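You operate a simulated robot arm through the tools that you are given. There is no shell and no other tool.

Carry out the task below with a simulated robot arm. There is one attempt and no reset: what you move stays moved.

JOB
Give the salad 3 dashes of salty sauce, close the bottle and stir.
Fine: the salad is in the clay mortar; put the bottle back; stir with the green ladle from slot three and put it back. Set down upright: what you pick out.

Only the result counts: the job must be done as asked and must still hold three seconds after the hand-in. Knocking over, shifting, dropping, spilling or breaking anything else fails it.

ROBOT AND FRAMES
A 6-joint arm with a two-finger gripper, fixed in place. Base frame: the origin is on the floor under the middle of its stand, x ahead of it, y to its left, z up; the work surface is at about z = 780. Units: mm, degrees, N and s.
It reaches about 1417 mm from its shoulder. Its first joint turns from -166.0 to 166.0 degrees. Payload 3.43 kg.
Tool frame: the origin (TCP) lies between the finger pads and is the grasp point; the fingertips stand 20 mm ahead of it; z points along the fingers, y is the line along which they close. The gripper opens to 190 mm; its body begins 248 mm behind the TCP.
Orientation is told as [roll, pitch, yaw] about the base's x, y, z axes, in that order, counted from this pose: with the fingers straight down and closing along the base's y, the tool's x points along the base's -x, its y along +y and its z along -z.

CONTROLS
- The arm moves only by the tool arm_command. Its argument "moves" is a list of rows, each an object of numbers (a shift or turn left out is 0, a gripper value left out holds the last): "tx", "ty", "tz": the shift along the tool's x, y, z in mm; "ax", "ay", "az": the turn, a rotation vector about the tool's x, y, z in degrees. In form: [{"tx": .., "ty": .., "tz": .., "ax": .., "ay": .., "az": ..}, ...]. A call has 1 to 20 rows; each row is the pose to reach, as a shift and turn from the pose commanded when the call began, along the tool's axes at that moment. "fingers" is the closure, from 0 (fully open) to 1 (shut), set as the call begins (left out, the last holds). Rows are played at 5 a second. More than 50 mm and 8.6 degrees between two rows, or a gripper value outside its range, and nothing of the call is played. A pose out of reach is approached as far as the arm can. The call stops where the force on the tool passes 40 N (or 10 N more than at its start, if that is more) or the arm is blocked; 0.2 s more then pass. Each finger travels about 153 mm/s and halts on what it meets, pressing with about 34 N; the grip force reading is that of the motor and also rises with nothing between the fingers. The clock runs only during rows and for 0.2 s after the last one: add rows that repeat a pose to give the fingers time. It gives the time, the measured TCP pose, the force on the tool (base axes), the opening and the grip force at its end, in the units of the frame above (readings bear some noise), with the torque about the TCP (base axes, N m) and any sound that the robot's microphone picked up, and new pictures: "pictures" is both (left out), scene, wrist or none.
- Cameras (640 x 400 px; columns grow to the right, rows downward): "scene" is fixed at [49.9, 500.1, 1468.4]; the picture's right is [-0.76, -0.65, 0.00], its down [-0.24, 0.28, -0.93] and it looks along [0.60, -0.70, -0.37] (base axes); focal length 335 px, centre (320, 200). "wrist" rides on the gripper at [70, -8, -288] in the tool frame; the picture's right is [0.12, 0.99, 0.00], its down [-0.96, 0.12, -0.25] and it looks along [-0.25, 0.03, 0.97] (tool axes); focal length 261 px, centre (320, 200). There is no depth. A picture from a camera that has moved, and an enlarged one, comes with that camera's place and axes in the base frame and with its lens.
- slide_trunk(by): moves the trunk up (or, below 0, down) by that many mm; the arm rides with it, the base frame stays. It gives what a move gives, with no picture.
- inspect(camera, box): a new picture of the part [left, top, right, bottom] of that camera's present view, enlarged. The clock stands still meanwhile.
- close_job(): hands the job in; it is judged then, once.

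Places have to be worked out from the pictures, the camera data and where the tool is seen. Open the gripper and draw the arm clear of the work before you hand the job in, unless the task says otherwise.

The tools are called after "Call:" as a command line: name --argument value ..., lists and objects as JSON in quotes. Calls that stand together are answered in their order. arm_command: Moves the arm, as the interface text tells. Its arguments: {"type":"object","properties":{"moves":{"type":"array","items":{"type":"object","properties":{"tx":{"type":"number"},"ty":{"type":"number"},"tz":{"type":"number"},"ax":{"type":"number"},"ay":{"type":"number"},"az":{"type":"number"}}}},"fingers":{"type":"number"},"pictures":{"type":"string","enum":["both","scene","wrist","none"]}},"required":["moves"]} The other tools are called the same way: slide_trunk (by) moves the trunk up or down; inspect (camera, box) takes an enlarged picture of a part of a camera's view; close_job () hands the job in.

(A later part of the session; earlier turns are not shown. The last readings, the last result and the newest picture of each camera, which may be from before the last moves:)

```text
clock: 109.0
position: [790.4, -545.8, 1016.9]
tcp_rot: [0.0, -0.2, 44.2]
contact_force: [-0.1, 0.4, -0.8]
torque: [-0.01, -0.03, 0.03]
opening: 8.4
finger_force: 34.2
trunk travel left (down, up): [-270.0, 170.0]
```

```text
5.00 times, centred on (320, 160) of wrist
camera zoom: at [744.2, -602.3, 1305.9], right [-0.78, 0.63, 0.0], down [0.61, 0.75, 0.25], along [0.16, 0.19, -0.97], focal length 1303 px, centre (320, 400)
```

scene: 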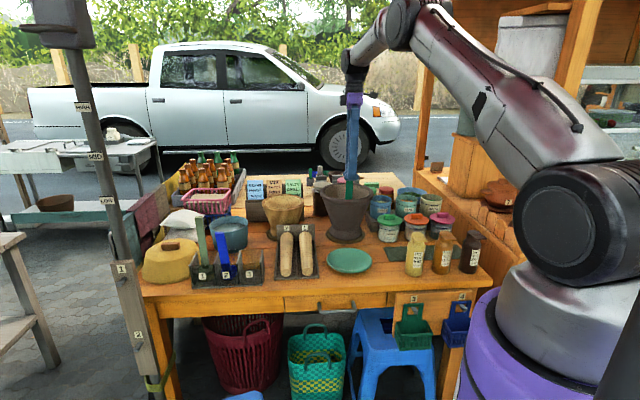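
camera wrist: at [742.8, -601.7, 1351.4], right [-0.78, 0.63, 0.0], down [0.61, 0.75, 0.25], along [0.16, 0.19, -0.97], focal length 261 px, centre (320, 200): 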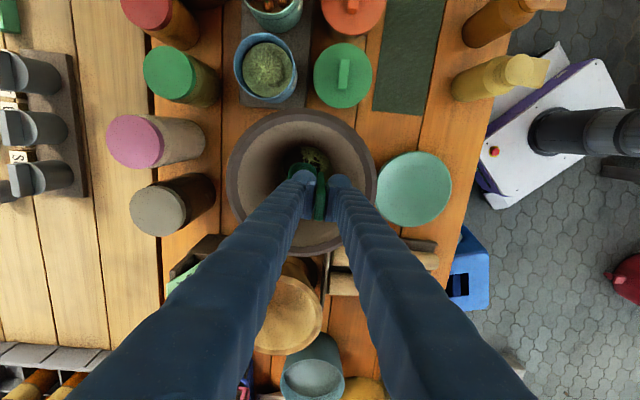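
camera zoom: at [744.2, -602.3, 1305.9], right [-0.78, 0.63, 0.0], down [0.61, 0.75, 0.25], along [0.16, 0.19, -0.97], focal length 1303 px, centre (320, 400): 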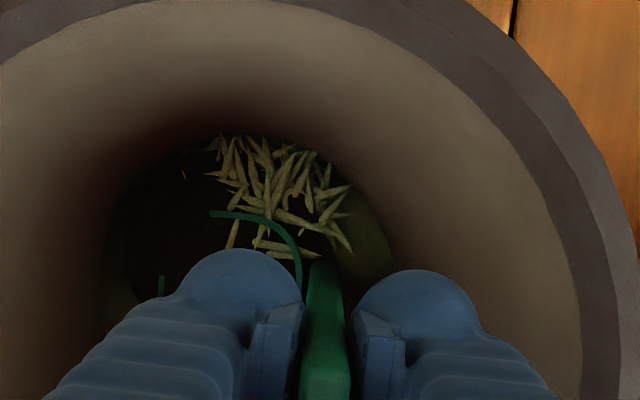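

The salad's look doesn't change with stirring and the ladle moves freely. For good measure I add two wider turns (15 mm) slightly higher, where the bowl of the mortar is wider.

Call:
arm_command --moves '[{"tx": 8, "ty": 0, "tz": -6}, {"tx": 15, "ty": 0, "tz": -6}, {"tx": 10.6, "ty": 10.6, "tz": -6}, {"tx": 0, "ty": 15, "tz": -6}, {"tx": -10.6, "ty": 10.6, "tz": -6}, {"tx": -15, "ty": 0, "tz": -6}, {"tx": -10.6, "ty": -10.6, "tz": -6}, {"tx": 0, "ty": -15, "tz": -6}, {"tx": 10.6, "ty": -10.6, "tz": -6}, {"tx": 15, "ty": 0, "tz": -6}, {"tx": 10.6, "ty": 10.6, "tz": -6}, {"tx": 0, "ty": 15, "tz": -6}, {"tx": -10.6, "ty": 10.6, "tz": -6}, {"tx": -15, "ty": 0, "tz": -6}, {"tx": -10.6, "ty": -10.6, "tz": -6}, {"tx": 0, "ty": -15, "tz": -6}, {"tx": 10.6, "ty": -10.6, "tz": -6}, {"tx": 15, "ty": 0, "tz": -6}, {"tx": 7, "ty": 0, "tz": -6}, {"tx": 0, "ty": 0, "tz": -6}]'

Call:
inspect --camera "scene" --box '[290, 110, 410, 250]'

```text
clock: 113.2
position: [790.2, -547.9, 1024.0]
tcp_rot: [0.0, -0.4, 44.2]
contact_force: [-0.4, -0.2, -0.1]
torque: [0.01, 0.04, -0.01]
opening: 8.5
finger_force: 33.7
trunk travel left (down, up): [-270.0, 170.0]
camera wrist: at [744.7, -603.5, 1311.9], right [-0.78, 0.63, 0.0], down [0.61, 0.75, 0.25], along [0.16, 0.2, -0.97], focal length 261 px, centre (320, 200)
```

scene: 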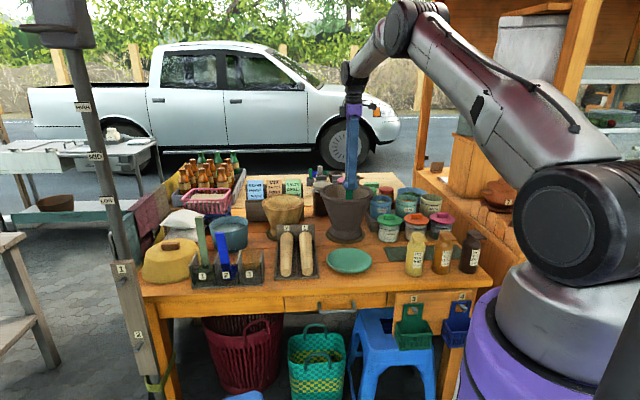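
wrist: 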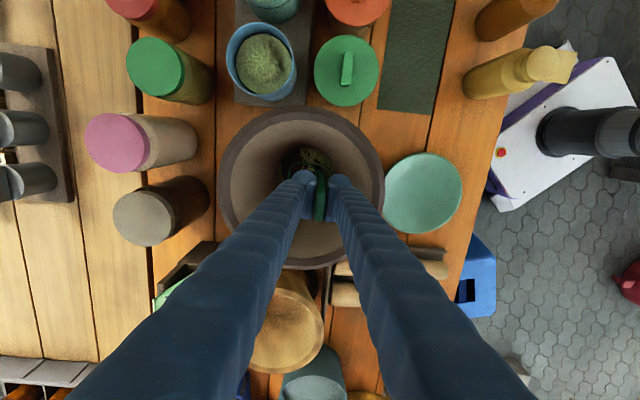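

```text
2.86 times, centred on (350, 180) of scene
camera zoom: at [49.9, 500.1, 1468.4], right [-0.76, -0.65, 0.0], down [-0.24, 0.28, -0.93], along [0.6, -0.7, -0.37], focal length 958 px, centre (234, 257)
```

zoom: 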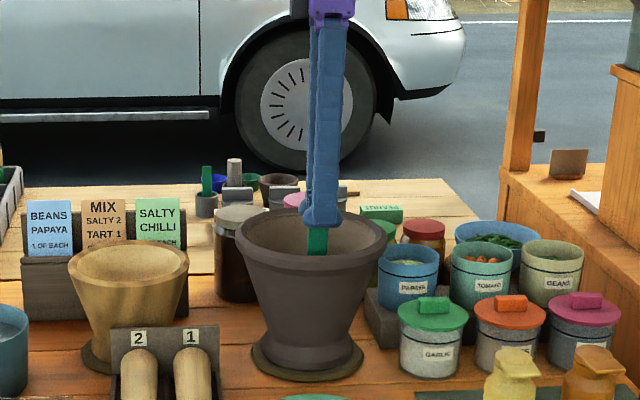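

Nine turns are done. I lift the ladle straight up out of the mortar.

Call:
arm_command --moves '[{"tz": -15}, {"tz": -40}, {"tz": -75}, {"tz": -110}, {"tz": -145}, {"tz": -180}, {"tz": -215}, {"tz": -225}]'

Call:
inspect --camera "scene" --box '[290, 110, 410, 250]'

Call:
inspect --camera "wrist" --box '[230, 100, 390, 240]'

```text
clock: 115.0
position: [786.0, -545.7, 1249.2]
tcp_rot: [-0.1, -0.3, 44.2]
contact_force: [0.3, 0.3, 0.1]
torque: [-0.03, -0.1, -0.03]
opening: 8.6
finger_force: 33.9
out of reach, approached as far as the arm can: row 8
trunk travel left (down, up): [-270.0, 170.0]
camera wrist: at [740.2, -601.8, 1536.6], right [-0.78, 0.63, 0.0], down [0.61, 0.75, 0.25], along [0.16, 0.19, -0.97], focal length 261 px, centre (320, 200)
```

scene: 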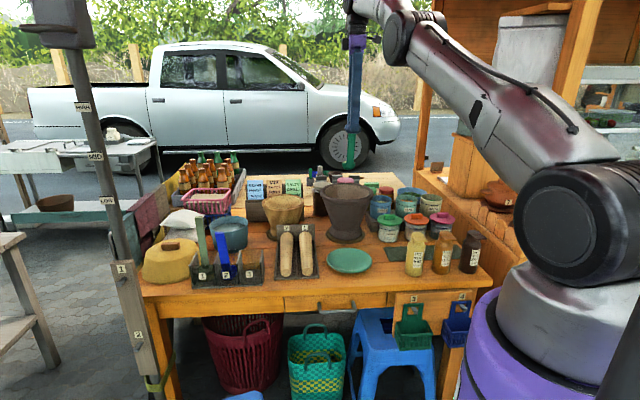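
wrist: 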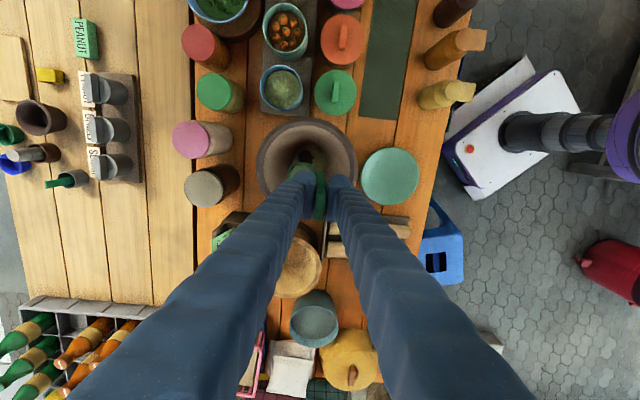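

```text
2.86 times, centred on (350, 180) of scene
camera zoom: at [49.9, 500.1, 1468.4], right [-0.76, -0.65, 0.0], down [-0.24, 0.28, -0.93], along [0.6, -0.7, -0.37], focal length 958 px, centre (234, 257)
```

zoom: 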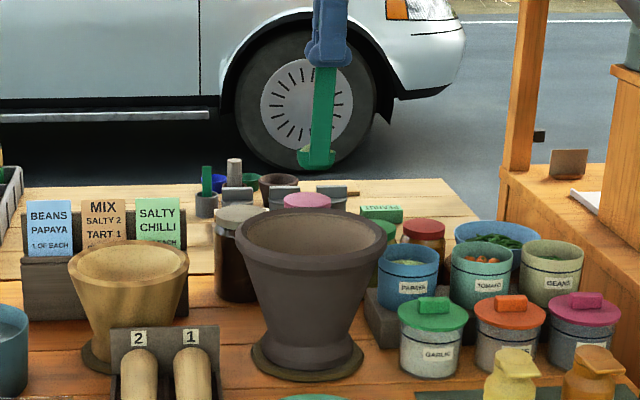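

```text
2.86 times, centred on (310, 170) of wrist
camera zoom: at [740.2, -601.8, 1536.6], right [-0.78, 0.63, 0.0], down [0.61, 0.75, 0.25], along [0.16, 0.19, -0.97], focal length 745 px, centre (349, 286)
```

zoom: 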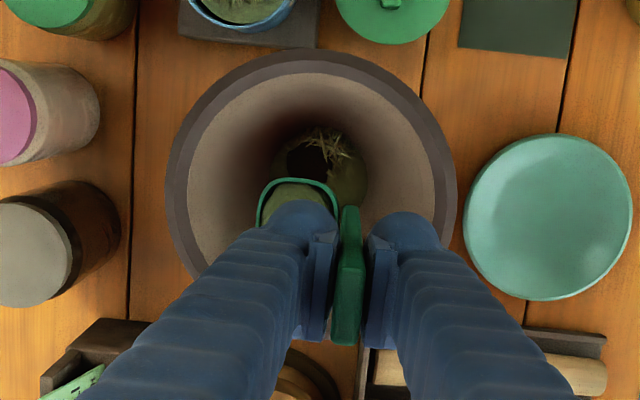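

The cup now seems to hold something olive-coloured. I look closer at it and at the salad.

Call:
inspect --camera "wrist" --box '[285, 130, 345, 180]'

Call:
inspect --camera "scene" --box '[325, 130, 375, 175]'

```text
8.00 times, centred on (315, 155) of wrist
camera zoom: at [740.2, -601.8, 1536.6], right [-0.78, 0.63, 0.0], down [0.61, 0.75, 0.25], along [0.16, 0.19, -0.97], focal length 2085 px, centre (360, 560)
```

zoom: 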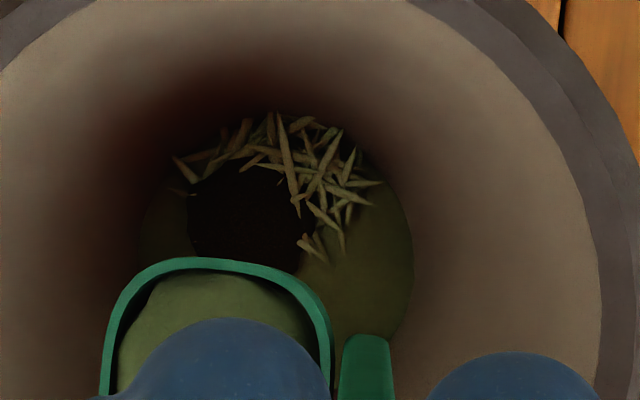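

```text
8.89 times, centred on (350, 152) of scene
camera zoom: at [49.9, 500.1, 1468.4], right [-0.76, -0.65, 0.0], down [-0.24, 0.28, -0.93], along [0.6, -0.7, -0.37], focal length 2979 px, centre (53, 622)
```

zoom: 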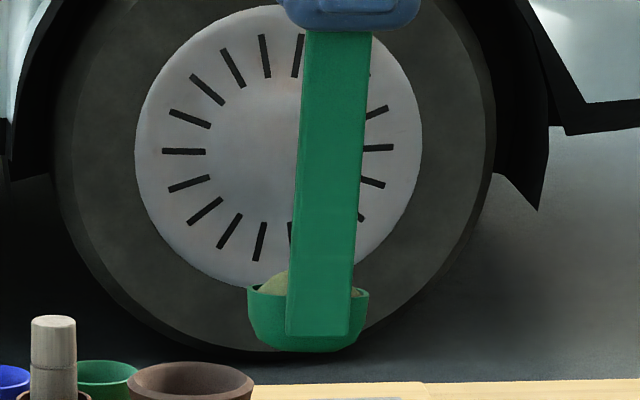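

The cup came up with a scoop of salad in it. That belongs in the mortar, so I'll tip it back in. First I turn the tool by -44° over the mortar, so that tipping leads the gripper back along -x, which I know is reachable.

Call:
arm_command --moves '[{"tx": -3.3, "ty": -0.7, "tz": 5, "az": 7.4}, {"tx": -6.5, "ty": -1.4, "tz": 10, "az": 14.7}, {"tx": -9.8, "ty": -2.1, "tz": 15, "az": 22.1}, {"tx": -13, "ty": -2.8, "tz": 20, "az": 29.5}, {"tx": -16.3, "ty": -3.5, "tz": 25, "az": 36.8}, {"tx": -19.6, "ty": -4.2, "tz": 25, "az": 44.2}, {"tx": -19.6, "ty": -4.2, "tz": 25, "az": 44.2}]'

Call:
inspect --camera "wrist" --box '[240, 100, 400, 220]'

```text
clock: 116.6
position: [801.5, -535.6, 1221.7]
tcp_rot: [0.0, -0.3, -0.1]
contact_force: [0.6, -0.2, -0.3]
torque: [0.0, 0.01, 0.02]
opening: 8.2
finger_force: 34.0
trunk travel left (down, up): [-270.0, 170.0]
camera wrist: at [730.9, -544.1, 1510.5], right [-0.12, 0.99, 0.0], down [0.96, 0.11, 0.25], along [0.25, 0.03, -0.97], focal length 261 px, centre (320, 200)
```

scene: 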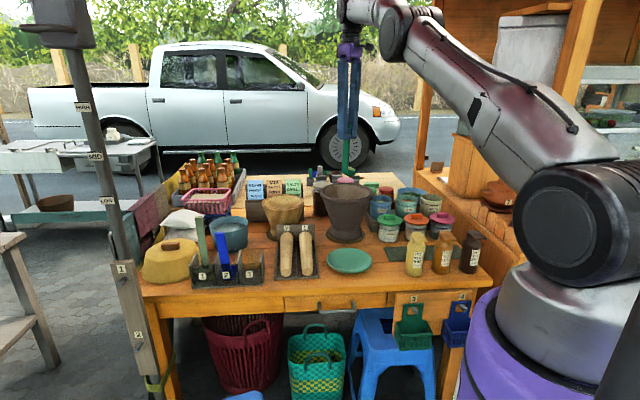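
wrist: 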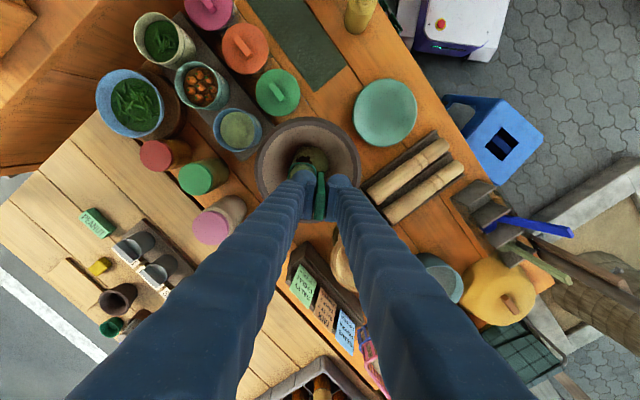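

```text
3.33 times, centred on (320, 160) of wrist
camera zoom: at [730.9, -544.1, 1510.5], right [-0.12, 0.99, 0.0], down [0.96, 0.11, 0.25], along [0.25, 0.03, -0.97], focal length 869 px, centre (320, 333)
```

zoom: 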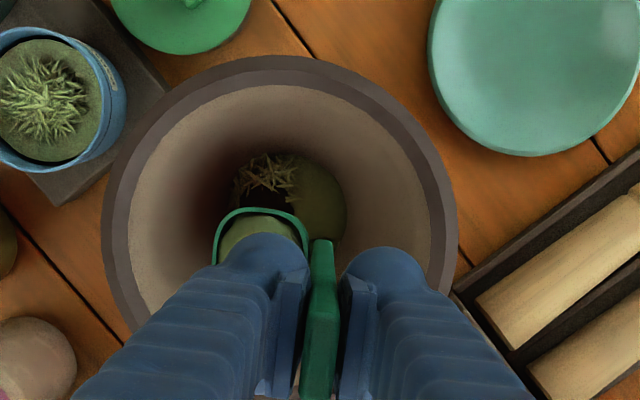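

The cup is centred over the mortar. I tilt the ladle about the cup to 60° while keeping the cup over the mortar, and check the scoop.

Call:
arm_command --moves '[{"ay": -8, "tx": 20.9, "tz": 1.9}, {"ay": -16, "tx": 41.2, "tz": 2.6}, {"ay": -24, "tx": 60.7, "tz": 6.2}, {"ay": -32, "tx": 79, "tz": 12.4}, {"ay": -40, "tx": 95.7, "tz": 21}, {"ay": -48, "tx": 110.5, "tz": 31.8}, {"ay": -56, "tx": 123, "tz": 42.6}, {"ay": -60, "tx": 128.4, "tz": 49.6}, {"ay": -60, "tx": 128.4, "tz": 49.6}]'

Call:
inspect --camera "scene" --box '[290, 110, 410, 250]'

Call:
inspect --camera "wrist" --box '[240, 100, 400, 220]'

```text
clock: 118.6
position: [674.5, -535.2, 1172.8]
tcp_rot: [0.2, -60.4, -0.1]
contact_force: [0.4, -0.9, 0.1]
torque: [0.01, 0.05, 0.0]
opening: 8.1
finger_force: 34.1
trunk travel left (down, up): [-270.0, 170.0]
camera wrist: at [389.3, -543.8, 1254.1], right [-0.06, 0.99, -0.1], down [0.26, 0.11, 0.96], along [0.96, 0.03, -0.27], focal length 261 px, centre (320, 200)
```

scene: 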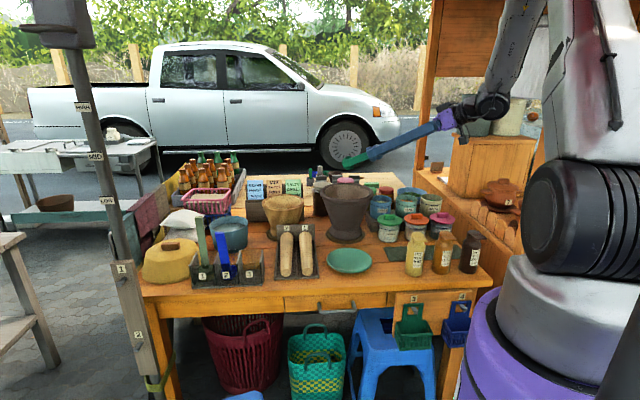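
wrist: 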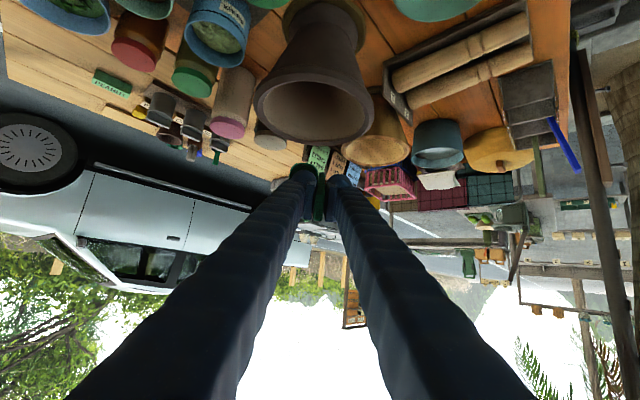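

```text
2.86 times, centred on (350, 180) of scene
camera zoom: at [49.9, 500.1, 1468.4], right [-0.76, -0.65, 0.0], down [-0.24, 0.28, -0.93], along [0.6, -0.7, -0.37], focal length 958 px, centre (234, 257)
```

zoom: 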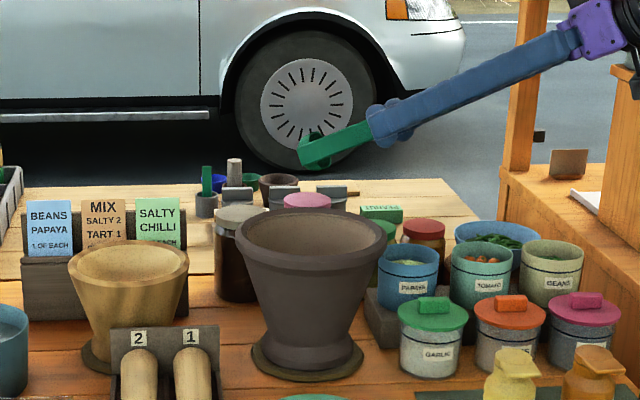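

```text
3.33 times, centred on (320, 160) of wrist
camera zoom: at [389.3, -543.8, 1254.1], right [-0.06, 0.99, -0.1], down [0.26, 0.11, 0.96], along [0.96, 0.03, -0.27], focal length 869 px, centre (320, 333)
```

zoom: 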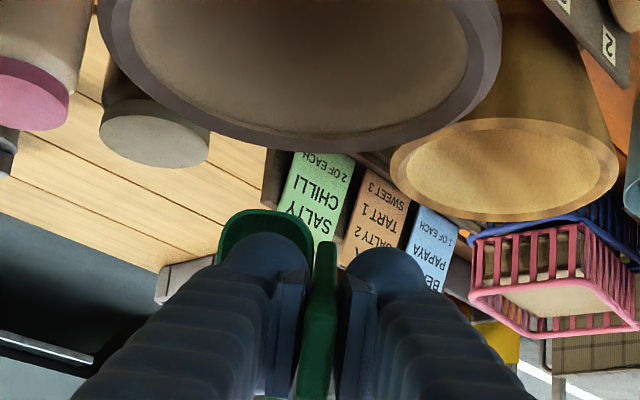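

The cup looks empty already at 60°. I zoom in on the cup and look for where the scoop went.

Call:
inspect --camera "wrist" --box '[285, 135, 345, 185]'

Call:
inspect --camera "scene" --box '[325, 135, 375, 175]'

Call:
inspect --camera "scene" --box '[300, 180, 400, 250]'

```text
8.00 times, centred on (315, 160) of wrist
camera zoom: at [389.3, -543.8, 1254.1], right [-0.06, 0.99, -0.1], down [0.26, 0.11, 0.96], along [0.96, 0.03, -0.27], focal length 2085 px, centre (360, 520)
```

zoom: 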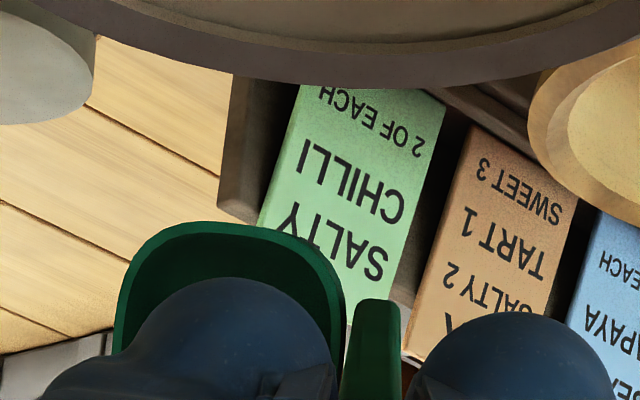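

```text
10.00 times, centred on (350, 155) of scene
camera zoom: at [49.9, 500.1, 1468.4], right [-0.76, -0.65, 0.0], down [-0.24, 0.28, -0.93], along [0.6, -0.7, -0.37], focal length 3352 px, centre (20, 650)
```

zoom: 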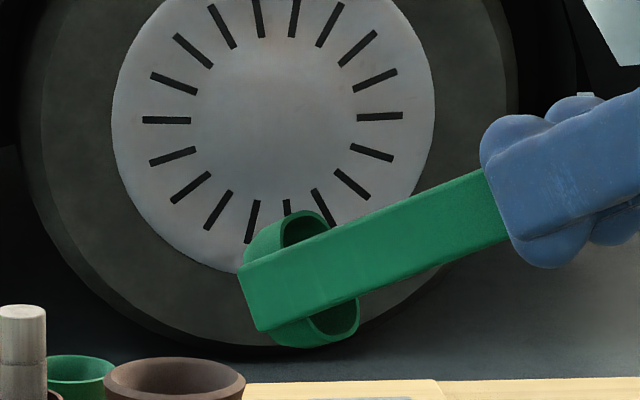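

```text
5.71 times, centred on (350, 215) of scene
camera zoom: at [49.9, 500.1, 1468.4], right [-0.76, -0.65, 0.0], down [-0.24, 0.28, -0.93], along [0.6, -0.7, -0.37], focal length 1915 px, centre (149, 114)
```

zoom: 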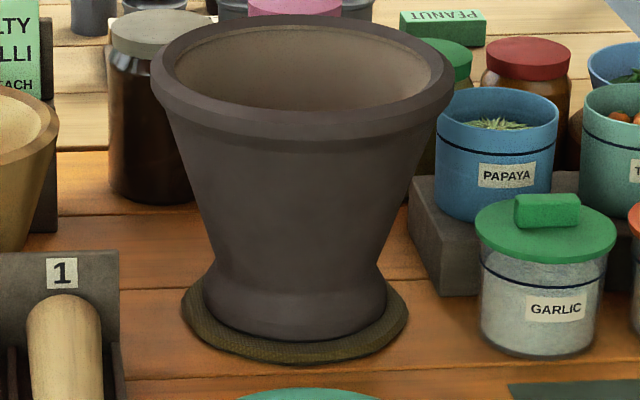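

The cup is empty and nothing fell outside, so the scoop went back into the mortar. I bring the ladle upright again over the mortar and check the salad.

Call:
arm_command --moves '[{"ay": 4, "tx": -8.8, "tz": 1.2}, {"ay": 12, "tx": -24.4, "tz": 6.6}, {"ay": 20, "tx": -41.1, "tz": 14}, {"ay": 28, "tx": -56.9, "tz": 24.2}, {"ay": 36, "tx": -71.4, "tz": 36.9}, {"ay": 44, "tx": -84.3, "tz": 52}, {"ay": 52, "tx": -95.1, "tz": 69.2}, {"ay": 60.2, "tx": -107.2, "tz": 86.4}, {"ay": 60.2, "tx": -107.2, "tz": 86.4}]'

Call:
inspect --camera "wrist" --box '[240, 100, 400, 220]'

Call:
inspect --camera "wrist" --box '[285, 130, 345, 180]'

```text
clock: 120.6
position: [800.5, -532.6, 1223.0]
tcp_rot: [0.1, 0.2, 0.0]
contact_force: [-0.9, 1.1, -1.3]
torque: [-0.33, -0.14, -0.03]
opening: 8.5
finger_force: 33.4
trunk travel left (down, up): [-270.0, 170.0]
camera wrist: at [730.4, -541.3, 1510.6], right [-0.12, 0.99, 0.0], down [0.96, 0.11, 0.25], along [0.24, 0.03, -0.97], focal length 261 px, centre (320, 200)
```

scene: 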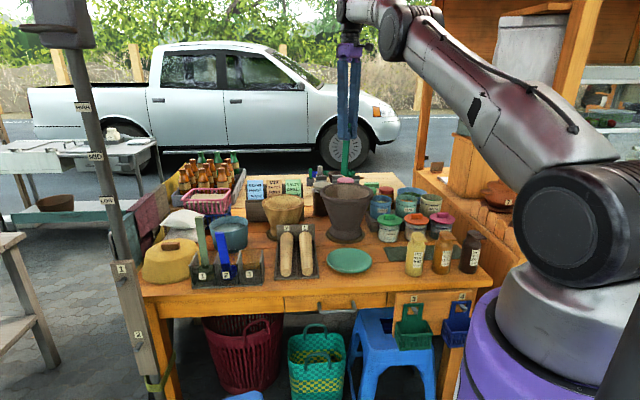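
wrist: 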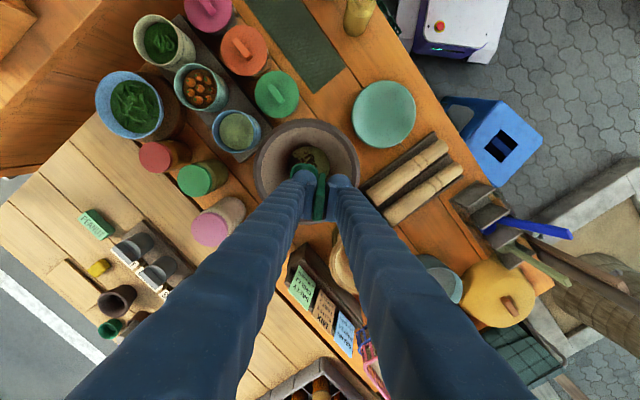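

```text
3.33 times, centred on (320, 160) of wrist
camera zoom: at [730.4, -541.3, 1510.6], right [-0.12, 0.99, 0.0], down [0.96, 0.11, 0.25], along [0.24, 0.03, -0.97], focal length 869 px, centre (320, 333)
```

zoom: 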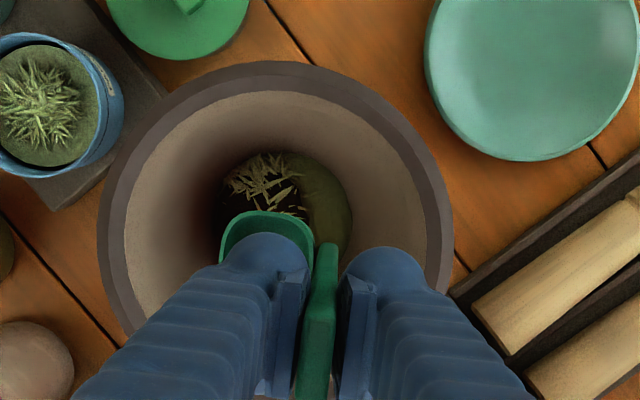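

```text
8.00 times, centred on (315, 155) of wrist
camera zoom: at [730.4, -541.3, 1510.6], right [-0.12, 0.99, 0.0], down [0.96, 0.11, 0.25], along [0.24, 0.03, -0.97], focal length 2085 px, centre (360, 560)
```

zoom: 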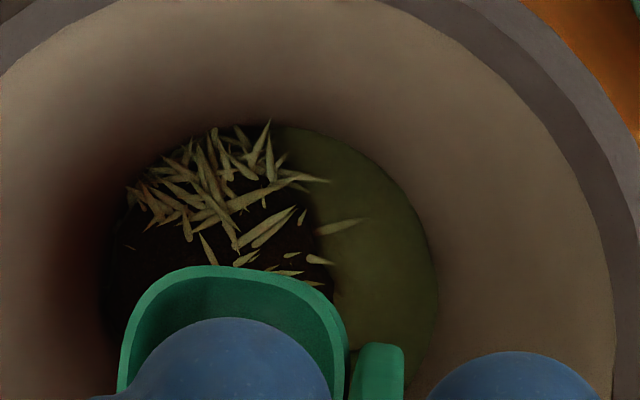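

The cup is empty and the salad's mound looks whole again. To judge the mixing, I move the ladle aside to the earlier viewing spot and compare the salad with the picture taken before stirring.

Call:
arm_command --moves '[{"tx": 15, "ty": 30}, {"tx": 35, "ty": 75}, {"tx": 55, "ty": 120}, {"tx": 75, "ty": 165}, {"tx": 90, "ty": 205}, {"tx": 98, "ty": 235}, {"tx": 98, "ty": 235}]'

Call:
inspect --camera "wrist" --box '[110, 130, 260, 260]'

```text
clock: 122.2
position: [704.0, -300.8, 1222.5]
tcp_rot: [0.1, 0.0, 0.0]
contact_force: [1.0, 0.0, -1.3]
torque: [-0.03, 0.01, 0.0]
opening: 8.4
finger_force: 34.1
trunk travel left (down, up): [-270.0, 170.0]
camera wrist: at [633.6, -308.6, 1510.4], right [-0.12, 0.99, 0.0], down [0.96, 0.11, 0.25], along [0.25, 0.03, -0.97], focal length 261 px, centre (320, 200)
```

scene: 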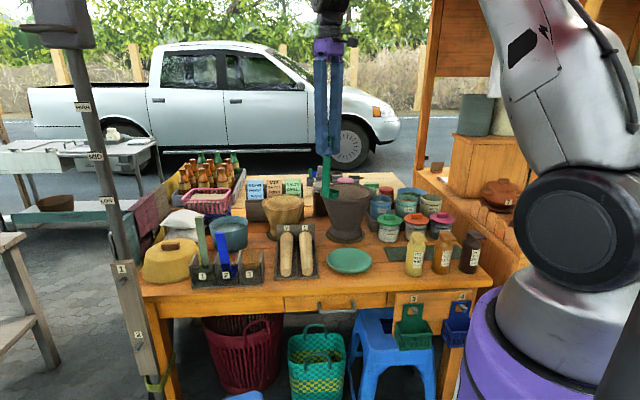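
wrist: 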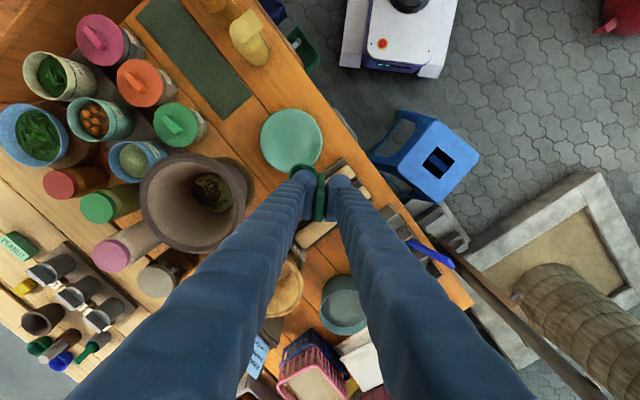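

```text
3.08 times, centred on (185, 195) of wrist
camera zoom: at [633.6, -308.6, 1510.4], right [-0.12, 0.99, 0.0], down [0.96, 0.11, 0.25], along [0.25, 0.03, -0.97], focal length 802 px, centre (735, 215)
```

zoom: 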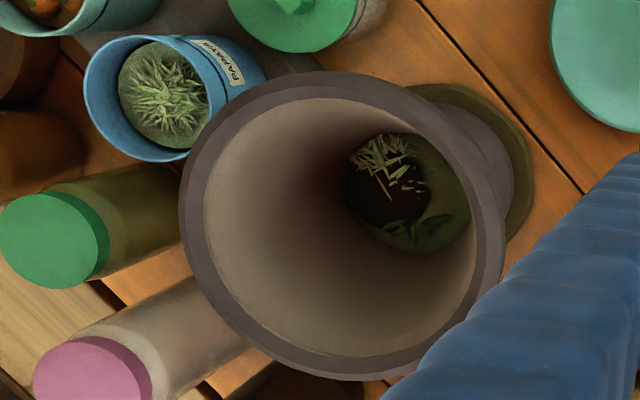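

Call:
inspect --camera "wrist" --box '[185, 165, 245, 220]'

```text
7.27 times, centred on (215, 192) of wrist
camera zoom: at [633.6, -308.6, 1510.4], right [-0.12, 0.99, 0.0], down [0.96, 0.11, 0.25], along [0.25, 0.03, -0.97], focal length 1896 px, centre (1084, 254)
```

zoom: 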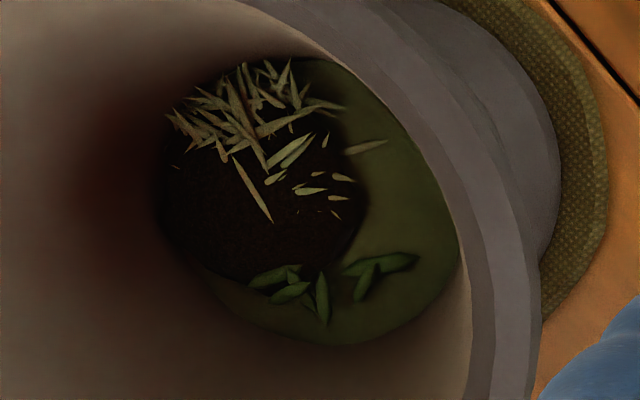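

The sauce disc, shreds and leaves look just as before stirring, so the picture tells nothing about the mixing. To be safe I'll stir again more widely, with the cup's rim just above the surface so it doesn't scoop. I go back over the mortar first.

Call:
arm_command --moves '[{"tx": -10, "ty": -30}, {"tx": -30, "ty": -75}, {"tx": -50, "ty": -120}, {"tx": -70, "ty": -165}, {"tx": -88, "ty": -205}, {"tx": -98, "ty": -233}, {"tx": -98, "ty": -233}]'

Call:
inspect --camera "wrist" --box '[240, 100, 400, 220]'

```text
clock: 123.8
position: [801.4, -534.5, 1224.2]
tcp_rot: [0.2, -0.1, 0.0]
contact_force: [-0.4, -1.0, -0.7]
torque: [0.14, -0.07, -0.01]
opening: 8.5
finger_force: 33.5
trunk travel left (down, up): [-270.0, 170.0]
camera wrist: at [731.0, -543.3, 1511.6], right [-0.12, 0.99, 0.0], down [0.96, 0.11, 0.25], along [0.25, 0.03, -0.97], focal length 261 px, centre (320, 200)
```

scene: 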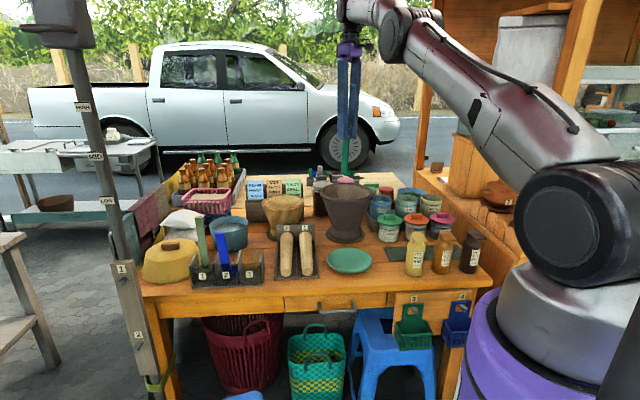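
wrist: 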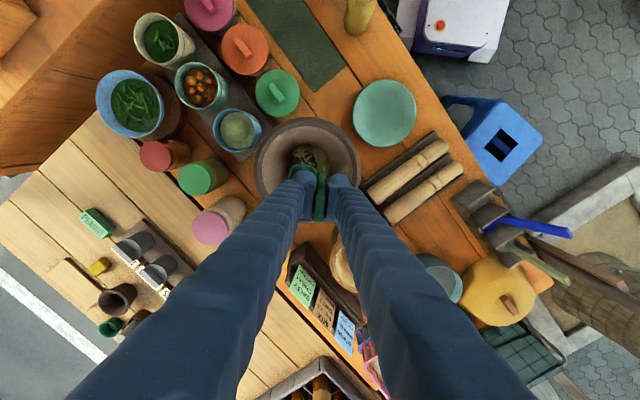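

```text
3.33 times, centred on (320, 160) of wrist
camera zoom: at [731.0, -543.3, 1511.6], right [-0.12, 0.99, 0.0], down [0.96, 0.11, 0.25], along [0.25, 0.03, -0.97], focal length 869 px, centre (320, 333)
```

zoom: 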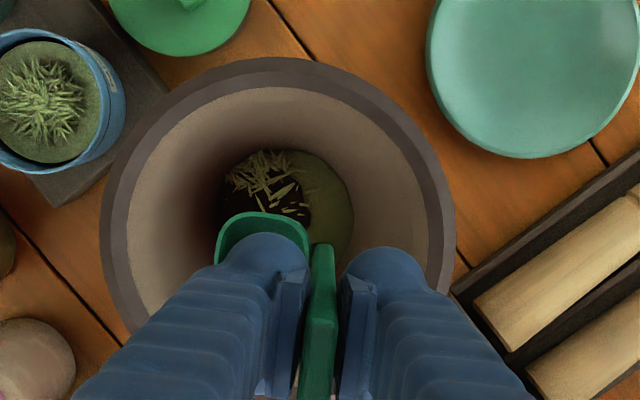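

The cup is centred to within about 2 mm. I lower it to TCP z≈1026, with the rim about 8 mm above the surface, and read the force.

Call:
arm_command --moves '[{"tz": 40}, {"tz": 80}, {"tz": 120}, {"tz": 155}, {"tz": 180}, {"tz": 198}, {"tz": 198}]' --pictures "none"

Call:
arm_command --moves '[{"tx": 6}, {"tx": 12}, {"tx": 16}]' --pictures "none"

Call:
inspect --camera "wrist" --box '[270, 110, 370, 200]'

```text
clock: 125.4
position: [803.3, -532.9, 1025.1]
tcp_rot: [0.1, 0.0, 0.1]
contact_force: [1.2, -0.3, -0.1]
torque: [0.0, 0.0, 0.0]
opening: 8.4
finger_force: 34.2
trunk travel left (down, up): [-270.0, 170.0]
```

```text
clock: 126.2
position: [787.3, -533.2, 1024.3]
tcp_rot: [0.2, 0.0, -0.1]
contact_force: [-0.2, -0.2, 0.2]
torque: [0.02, -0.01, 0.0]
opening: 8.8
finger_force: 33.8
trunk travel left (down, up): [-270.0, 170.0]
```

```text
4.44 times, centred on (320, 155) of wrist
camera zoom: at [716.5, -541.9, 1312.5], right [-0.12, 0.99, 0.0], down [0.96, 0.11, 0.25], along [0.25, 0.03, -0.97], focal length 1158 px, centre (320, 400)
```

zoom: 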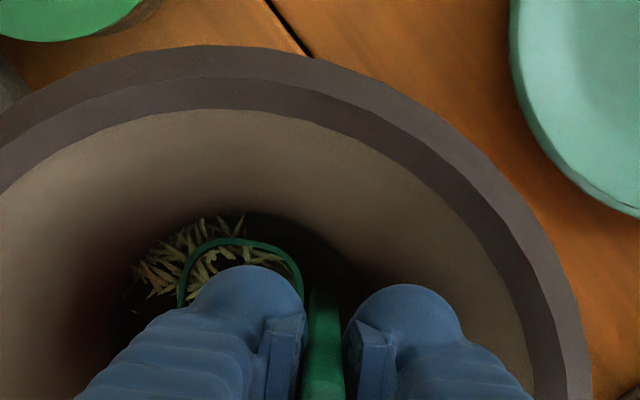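

At 16 mm to one side there is no contact. I follow the circle toward the handle side, the tightest one, and check again.

Call:
arm_command --moves '[{"tx": -1.2, "ty": 6.1}, {"tx": -4.7, "ty": 11.3}, {"tx": -9.9, "ty": 14.8}, {"tx": -16, "ty": 16}]' --pictures "none"

Call:
arm_command --moves '[{"tx": -6.1, "ty": -1.2}, {"tx": -11.3, "ty": -4.7}, {"tx": -14.8, "ty": -9.9}, {"tx": -16, "ty": -16}]' --pictures "none"

Call:
arm_command --moves '[{"tx": 1.2, "ty": -6.1}, {"tx": 4.7, "ty": -11.3}, {"tx": 9.9, "ty": -14.8}, {"tx": 16, "ty": -16}]' --pictures "none"

```text
clock: 127.2
position: [802.1, -517.2, 1023.3]
tcp_rot: [0.2, 0.1, 0.0]
contact_force: [0.5, 0.1, -0.9]
torque: [0.03, 0.02, 0.0]
opening: 8.7
finger_force: 34.1
trunk travel left (down, up): [-270.0, 170.0]
```

```text
clock: 128.2
position: [820.2, -534.3, 1024.0]
tcp_rot: [0.1, 0.0, 0.1]
contact_force: [-0.2, -0.2, -1.2]
torque: [0.04, 0.01, 0.03]
opening: 8.4
finger_force: 34.1
trunk travel left (down, up): [-270.0, 170.0]
```

```text
clock: 129.2
position: [802.0, -549.4, 1025.0]
tcp_rot: [0.1, 0.0, 0.1]
contact_force: [0.5, 0.2, -1.4]
torque: [0.03, 0.0, 0.0]
opening: 8.6
finger_force: 34.5
trunk travel left (down, up): [-270.0, 170.0]
```

There is no contact anywhere at 16 mm. I widen to 20 mm and keep checking the force at each quarter.

Call:
arm_command --moves '[{"tx": 0, "ty": -4}, {"tx": 7.7, "ty": -2.5}, {"tx": 14.1, "ty": 1.9}, {"tx": 18.5, "ty": 8.3}, {"tx": 20, "ty": 16}]' --pictures "none"

Call:
arm_command --moves '[{"tx": -1.5, "ty": 7.7}, {"tx": -5.9, "ty": 14.1}, {"tx": -12.3, "ty": 18.5}, {"tx": -20, "ty": 20}]' --pictures "none"

Call:
arm_command --moves '[{"tx": -7.7, "ty": -1.5}, {"tx": -14.1, "ty": -5.9}, {"tx": -18.5, "ty": -12.3}, {"tx": -20, "ty": -20}]' --pictures "none"

```text
clock: 130.4
position: [783.0, -532.6, 1024.1]
tcp_rot: [0.2, 0.0, 0.0]
contact_force: [-0.8, -0.1, -0.4]
torque: [0.02, 0.01, 0.03]
opening: 8.6
finger_force: 34.2
trunk travel left (down, up): [-270.0, 170.0]
```

```text
clock: 131.4
position: [803.8, -513.5, 1025.1]
tcp_rot: [0.2, 0.0, 0.0]
contact_force: [0.2, 0.1, -0.2]
torque: [0.03, 0.06, -0.02]
opening: 8.7
finger_force: 33.4
trunk travel left (down, up): [-270.0, 170.0]
```

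```text
clock: 132.4
position: [821.7, -533.4, 1024.2]
tcp_rot: [0.2, 0.0, 0.1]
contact_force: [-0.5, 0.8, -1.2]
torque: [0.02, 0.01, 0.04]
opening: 8.2
finger_force: 34.5
trunk travel left (down, up): [-270.0, 170.0]
```

Twenty millimetres is free all round. I now stir two full turns at this radius, then two more.

Call:
arm_command --moves '[{"tx": 5.9, "ty": -14.1}, {"tx": 20, "ty": -20}, {"tx": 34.1, "ty": -14.1}, {"tx": 40, "ty": 0}, {"tx": 34.1, "ty": 14.1}, {"tx": 20, "ty": 20}, {"tx": 5.9, "ty": 14.1}, {"tx": 0, "ty": 0}, {"tx": 5.9, "ty": -14.1}, {"tx": 20, "ty": -20}, {"tx": 34.1, "ty": -14.1}, {"tx": 40, "ty": 0}, {"tx": 34.1, "ty": 14.1}, {"tx": 20, "ty": 20}, {"tx": 5.9, "ty": 14.1}, {"tx": 0, "ty": 0}]' --pictures "none"

Call:
arm_command --moves '[{"tx": 5.9, "ty": -14.1}, {"tx": 20, "ty": -20}, {"tx": 34.1, "ty": -14.1}, {"tx": 40, "ty": 0}, {"tx": 34.1, "ty": 14.1}, {"tx": 20, "ty": 20}, {"tx": 5.9, "ty": 14.1}, {"tx": 0, "ty": 0}, {"tx": 5.9, "ty": -14.1}, {"tx": 20, "ty": -20}, {"tx": 34.1, "ty": -14.1}, {"tx": 40, "ty": 0}, {"tx": 34.1, "ty": 14.1}, {"tx": 20, "ty": 20}, {"tx": 5.9, "ty": 14.1}, {"tx": 0, "ty": 0}]'

Call:
inspect --camera "wrist" --box '[250, 110, 370, 210]'

Call:
inspect --camera "scene" --box '[290, 140, 410, 260]'

```text
clock: 135.8
position: [823.6, -533.3, 1023.5]
tcp_rot: [0.2, 0.1, 0.0]
contact_force: [-0.7, 0.4, -0.7]
torque: [0.04, 0.02, 0.01]
opening: 8.2
finger_force: 34.1
trunk travel left (down, up): [-270.0, 170.0]
```

```text
clock: 139.2
position: [821.9, -532.6, 1023.5]
tcp_rot: [0.2, 0.0, 0.0]
contact_force: [0.1, 0.4, -0.2]
torque: [0.02, 0.03, 0.01]
opening: 8.6
finger_force: 34.1
trunk travel left (down, up): [-270.0, 170.0]
camera wrist: at [751.6, -541.7, 1311.6], right [-0.12, 0.99, 0.0], down [0.96, 0.11, 0.25], along [0.24, 0.03, -0.97], focal length 261 px, centre (320, 200)
```

scene: 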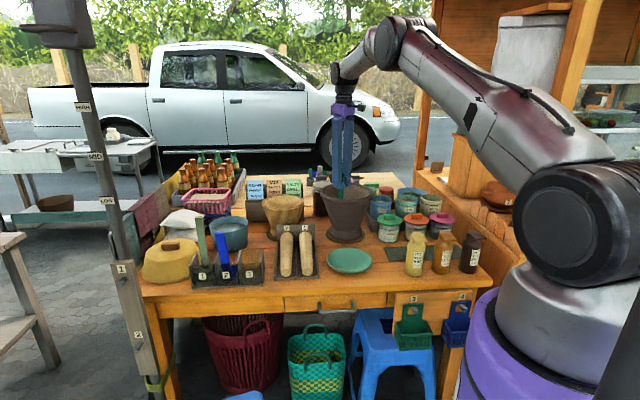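
wrist: 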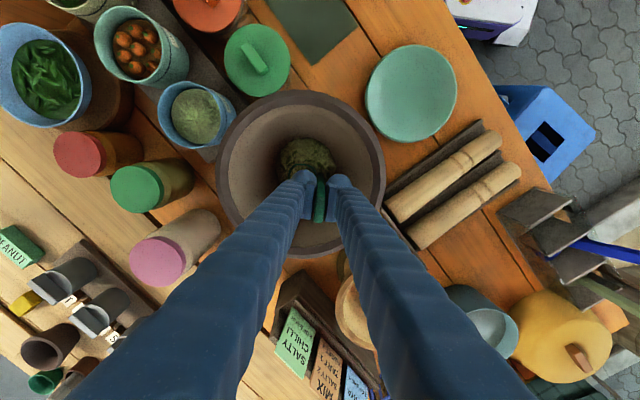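

```text
4.00 times, centred on (310, 160) of wrist
camera zoom: at [751.6, -541.7, 1311.6], right [-0.12, 0.99, 0.0], down [0.96, 0.11, 0.25], along [0.24, 0.03, -0.97], focal length 1043 px, centre (360, 360)
```

zoom: 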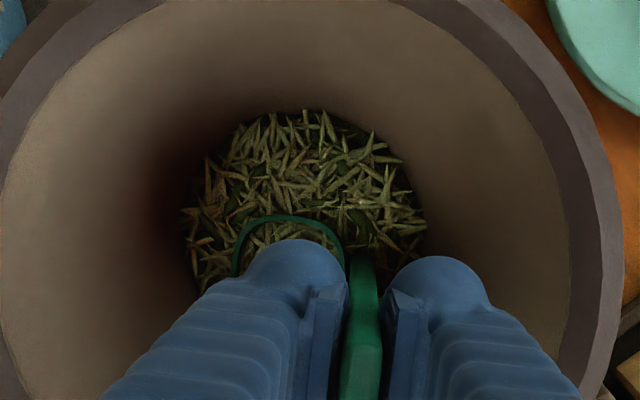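

```text
3.33 times, centred on (350, 200) of scene
camera zoom: at [49.9, 500.1, 1468.4], right [-0.76, -0.65, 0.0], down [-0.24, 0.28, -0.93], along [0.6, -0.7, -0.37], focal length 1117 px, centre (220, 200)
```

zoom: 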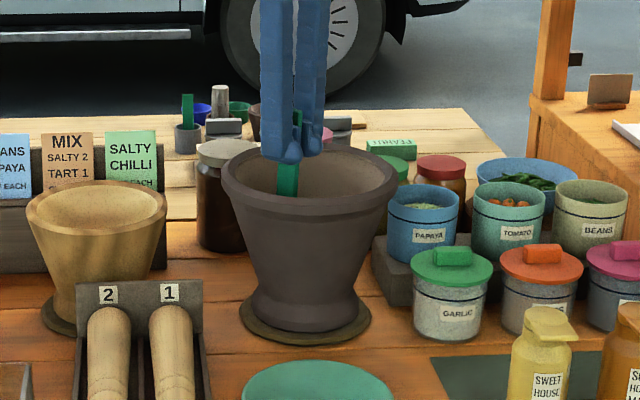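

The salad now looks evenly mixed over its whole surface, so the wider stirring worked. I bring the ladle to the middle and lift it straight out, then check the cup.

Call:
arm_command --moves '[{"tx": 10, "tz": -2}, {"tx": 20, "tz": -5}, {"tx": 20, "tz": -30}, {"tx": 20, "tz": -70}, {"tx": 20, "tz": -110}, {"tx": 20, "tz": -150}, {"tx": 20, "tz": -190}, {"tx": 20, "tz": -198}]'

Call:
inspect --camera "wrist" --box '[285, 130, 345, 180]'

Call:
inspect --camera "scene" --box '[320, 130, 375, 175]'

```text
clock: 141.0
position: [802.3, -533.7, 1222.9]
tcp_rot: [0.3, -0.1, -0.1]
contact_force: [-0.7, -0.8, -1.3]
torque: [0.0, 0.0, 0.02]
opening: 8.6
finger_force: 34.3
trunk travel left (down, up): [-270.0, 170.0]
camera wrist: at [732.3, -542.7, 1511.4], right [-0.12, 0.99, 0.0], down [0.96, 0.11, 0.25], along [0.25, 0.03, -0.97], focal length 261 px, centre (320, 200)
```

scene: 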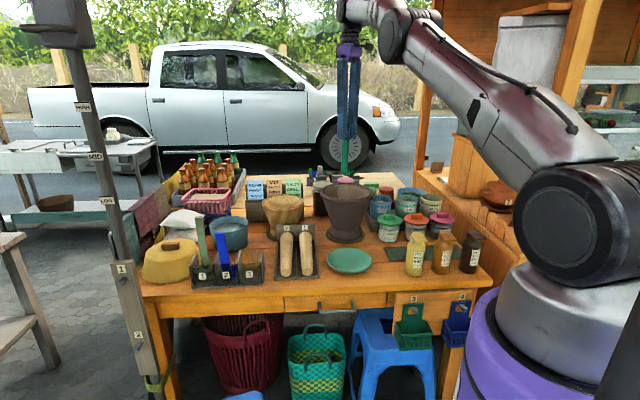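
wrist: 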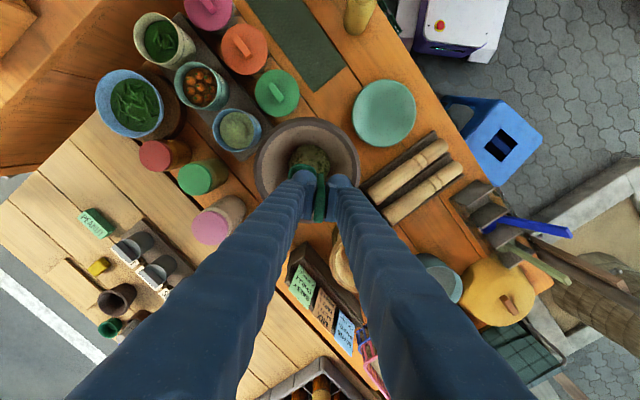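

```text
8.00 times, centred on (315, 155) of wrist
camera zoom: at [732.3, -542.7, 1511.4], right [-0.12, 0.99, 0.0], down [0.96, 0.11, 0.25], along [0.25, 0.03, -0.97], focal length 2085 px, centre (360, 560)
```

zoom: 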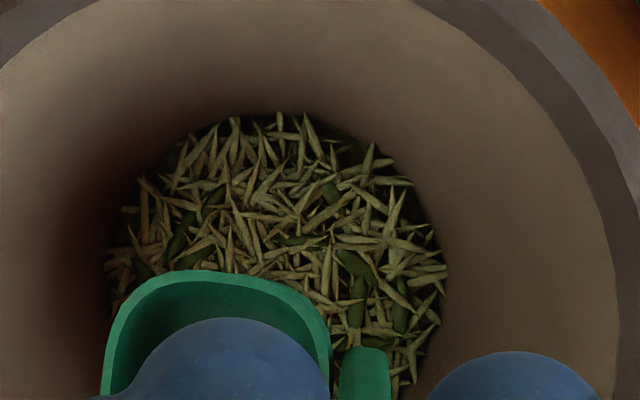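

```text
8.89 times, centred on (348, 152) of scene
camera zoom: at [49.9, 500.1, 1468.4], right [-0.76, -0.65, 0.0], down [-0.24, 0.28, -0.93], along [0.6, -0.7, -0.37], focal length 2979 px, centre (76, 622)
```

zoom: 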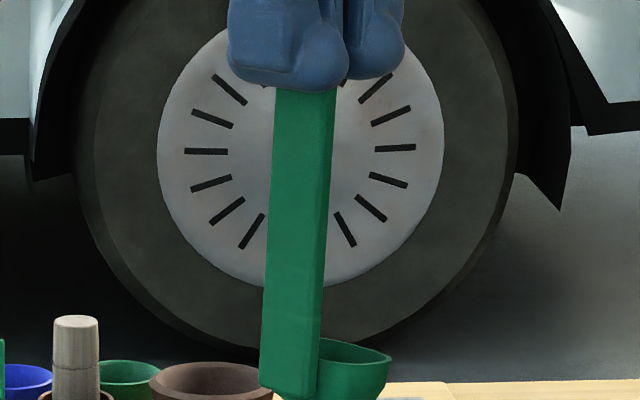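

The cup is empty and the salad is well mixed and complete. I now carry the ladle back above the rack, turning it back by 44°.

Call:
arm_command --moves '[{"tx": -1, "ty": 25, "az": -3}, {"tx": -3, "ty": 65, "az": -7}, {"tx": -6, "ty": 110, "az": -11}, {"tx": -9, "ty": 155, "az": -15}, {"tx": -12, "ty": 200, "az": -19}, {"tx": -15, "ty": 245, "az": -23}, {"tx": -18, "ty": 290, "az": -27}, {"tx": -20, "ty": 335, "az": -31}, {"tx": -22, "ty": 380, "az": -35}, {"tx": -24, "ty": 425, "az": -39}, {"tx": -25, "ty": 460, "az": -42}, {"tx": -26, "ty": 483, "az": -44.4}, {"tx": -26, "ty": 483, "az": -44.4}]'

```text
clock: 143.8
position: [827.4, -50.7, 1224.3]
tcp_rot: [0.0, 0.0, 44.3]
contact_force: [0.6, -0.1, -1.2]
torque: [-0.01, -0.03, 0.0]
opening: 8.6
finger_force: 34.8
trunk travel left (down, up): [-270.0, 170.0]
camera wrist: at [783.3, -106.1, 1512.5], right [-0.78, 0.63, 0.0], down [0.61, 0.75, 0.25], along [0.15, 0.2, -0.97], focal length 261 px, centre (320, 200)
```

scene: 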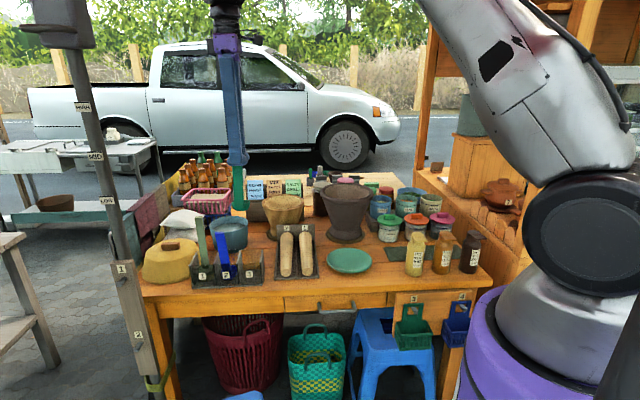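
wrist: 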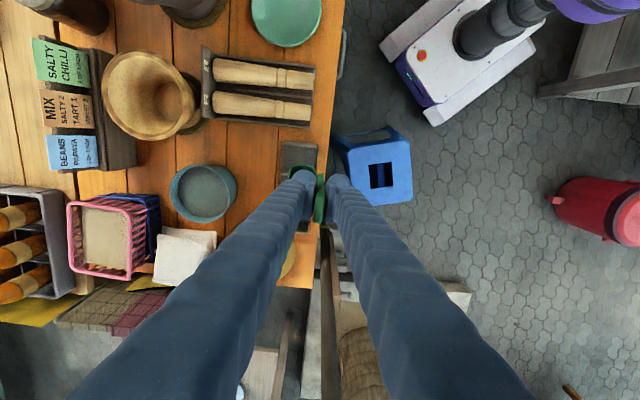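

I tilt the ladle back to its original lean (15.6°) and check the alignment with slot three.

Call:
arm_command --moves '[{"ax": 5.2, "ay": 0.8, "tz": 15}, {"ax": 10.4, "ay": 1.6, "tz": 30}, {"ax": 15.6, "ay": 2.35, "tz": 45}, {"ax": 15.6, "ay": 2.35, "tz": 45}]'

Call:
inspect --camera "scene" --box '[190, 150, 320, 290]'

Call:
inspect --camera "wrist" --box '[240, 110, 400, 250]'

```text
clock: 144.8
position: [828.0, -49.4, 1179.9]
tcp_rot: [-15.5, 2.2, 44.1]
contact_force: [0.1, -0.6, -1.5]
torque: [-0.07, 0.05, -0.05]
opening: 8.4
finger_force: 34.0
trunk travel left (down, up): [-270.0, 170.0]
camera wrist: at [737.9, -40.3, 1461.8], right [-0.76, 0.6, -0.26], down [0.57, 0.8, 0.17], along [0.31, -0.02, -0.95], focal length 261 px, centre (320, 200)
```

scene: 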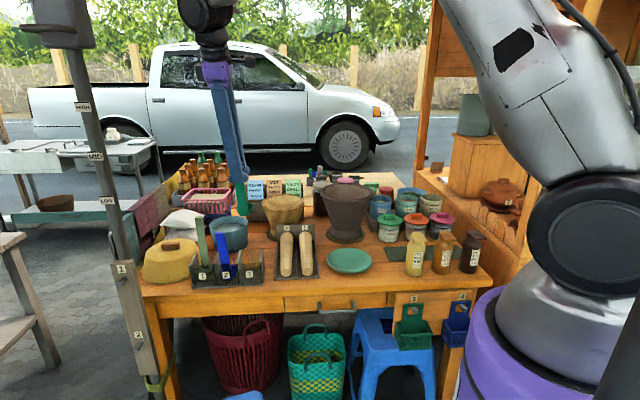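
wrist: 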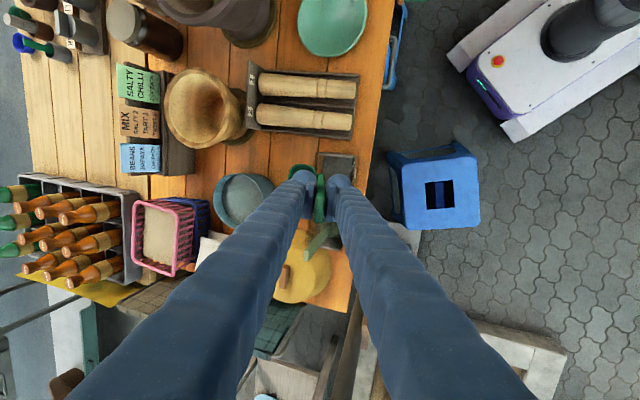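

```text
2.86 times, centred on (255, 220) of scene
camera zoom: at [49.9, 500.1, 1468.4], right [-0.76, -0.65, 0.0], down [-0.24, 0.28, -0.93], along [0.6, -0.7, -0.37], focal length 958 px, centre (506, 143)
```

zoom: 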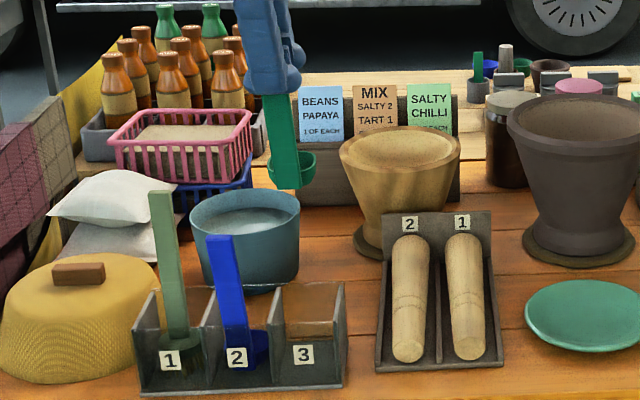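

```text
2.86 times, centred on (320, 180) of wrist
camera zoom: at [737.9, -40.3, 1461.8], right [-0.76, 0.6, -0.26], down [0.57, 0.8, 0.17], along [0.31, -0.02, -0.95], focal length 745 px, centre (320, 257)
```

zoom: 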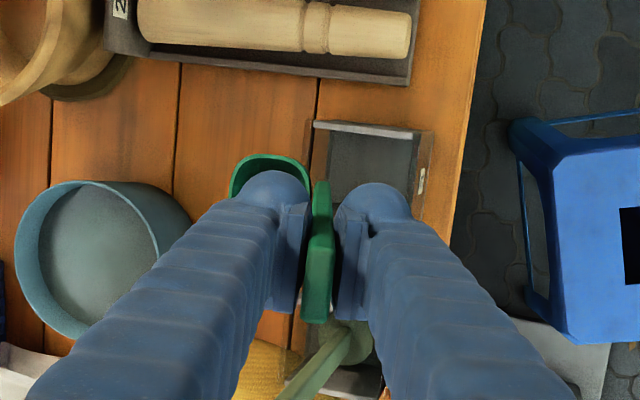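

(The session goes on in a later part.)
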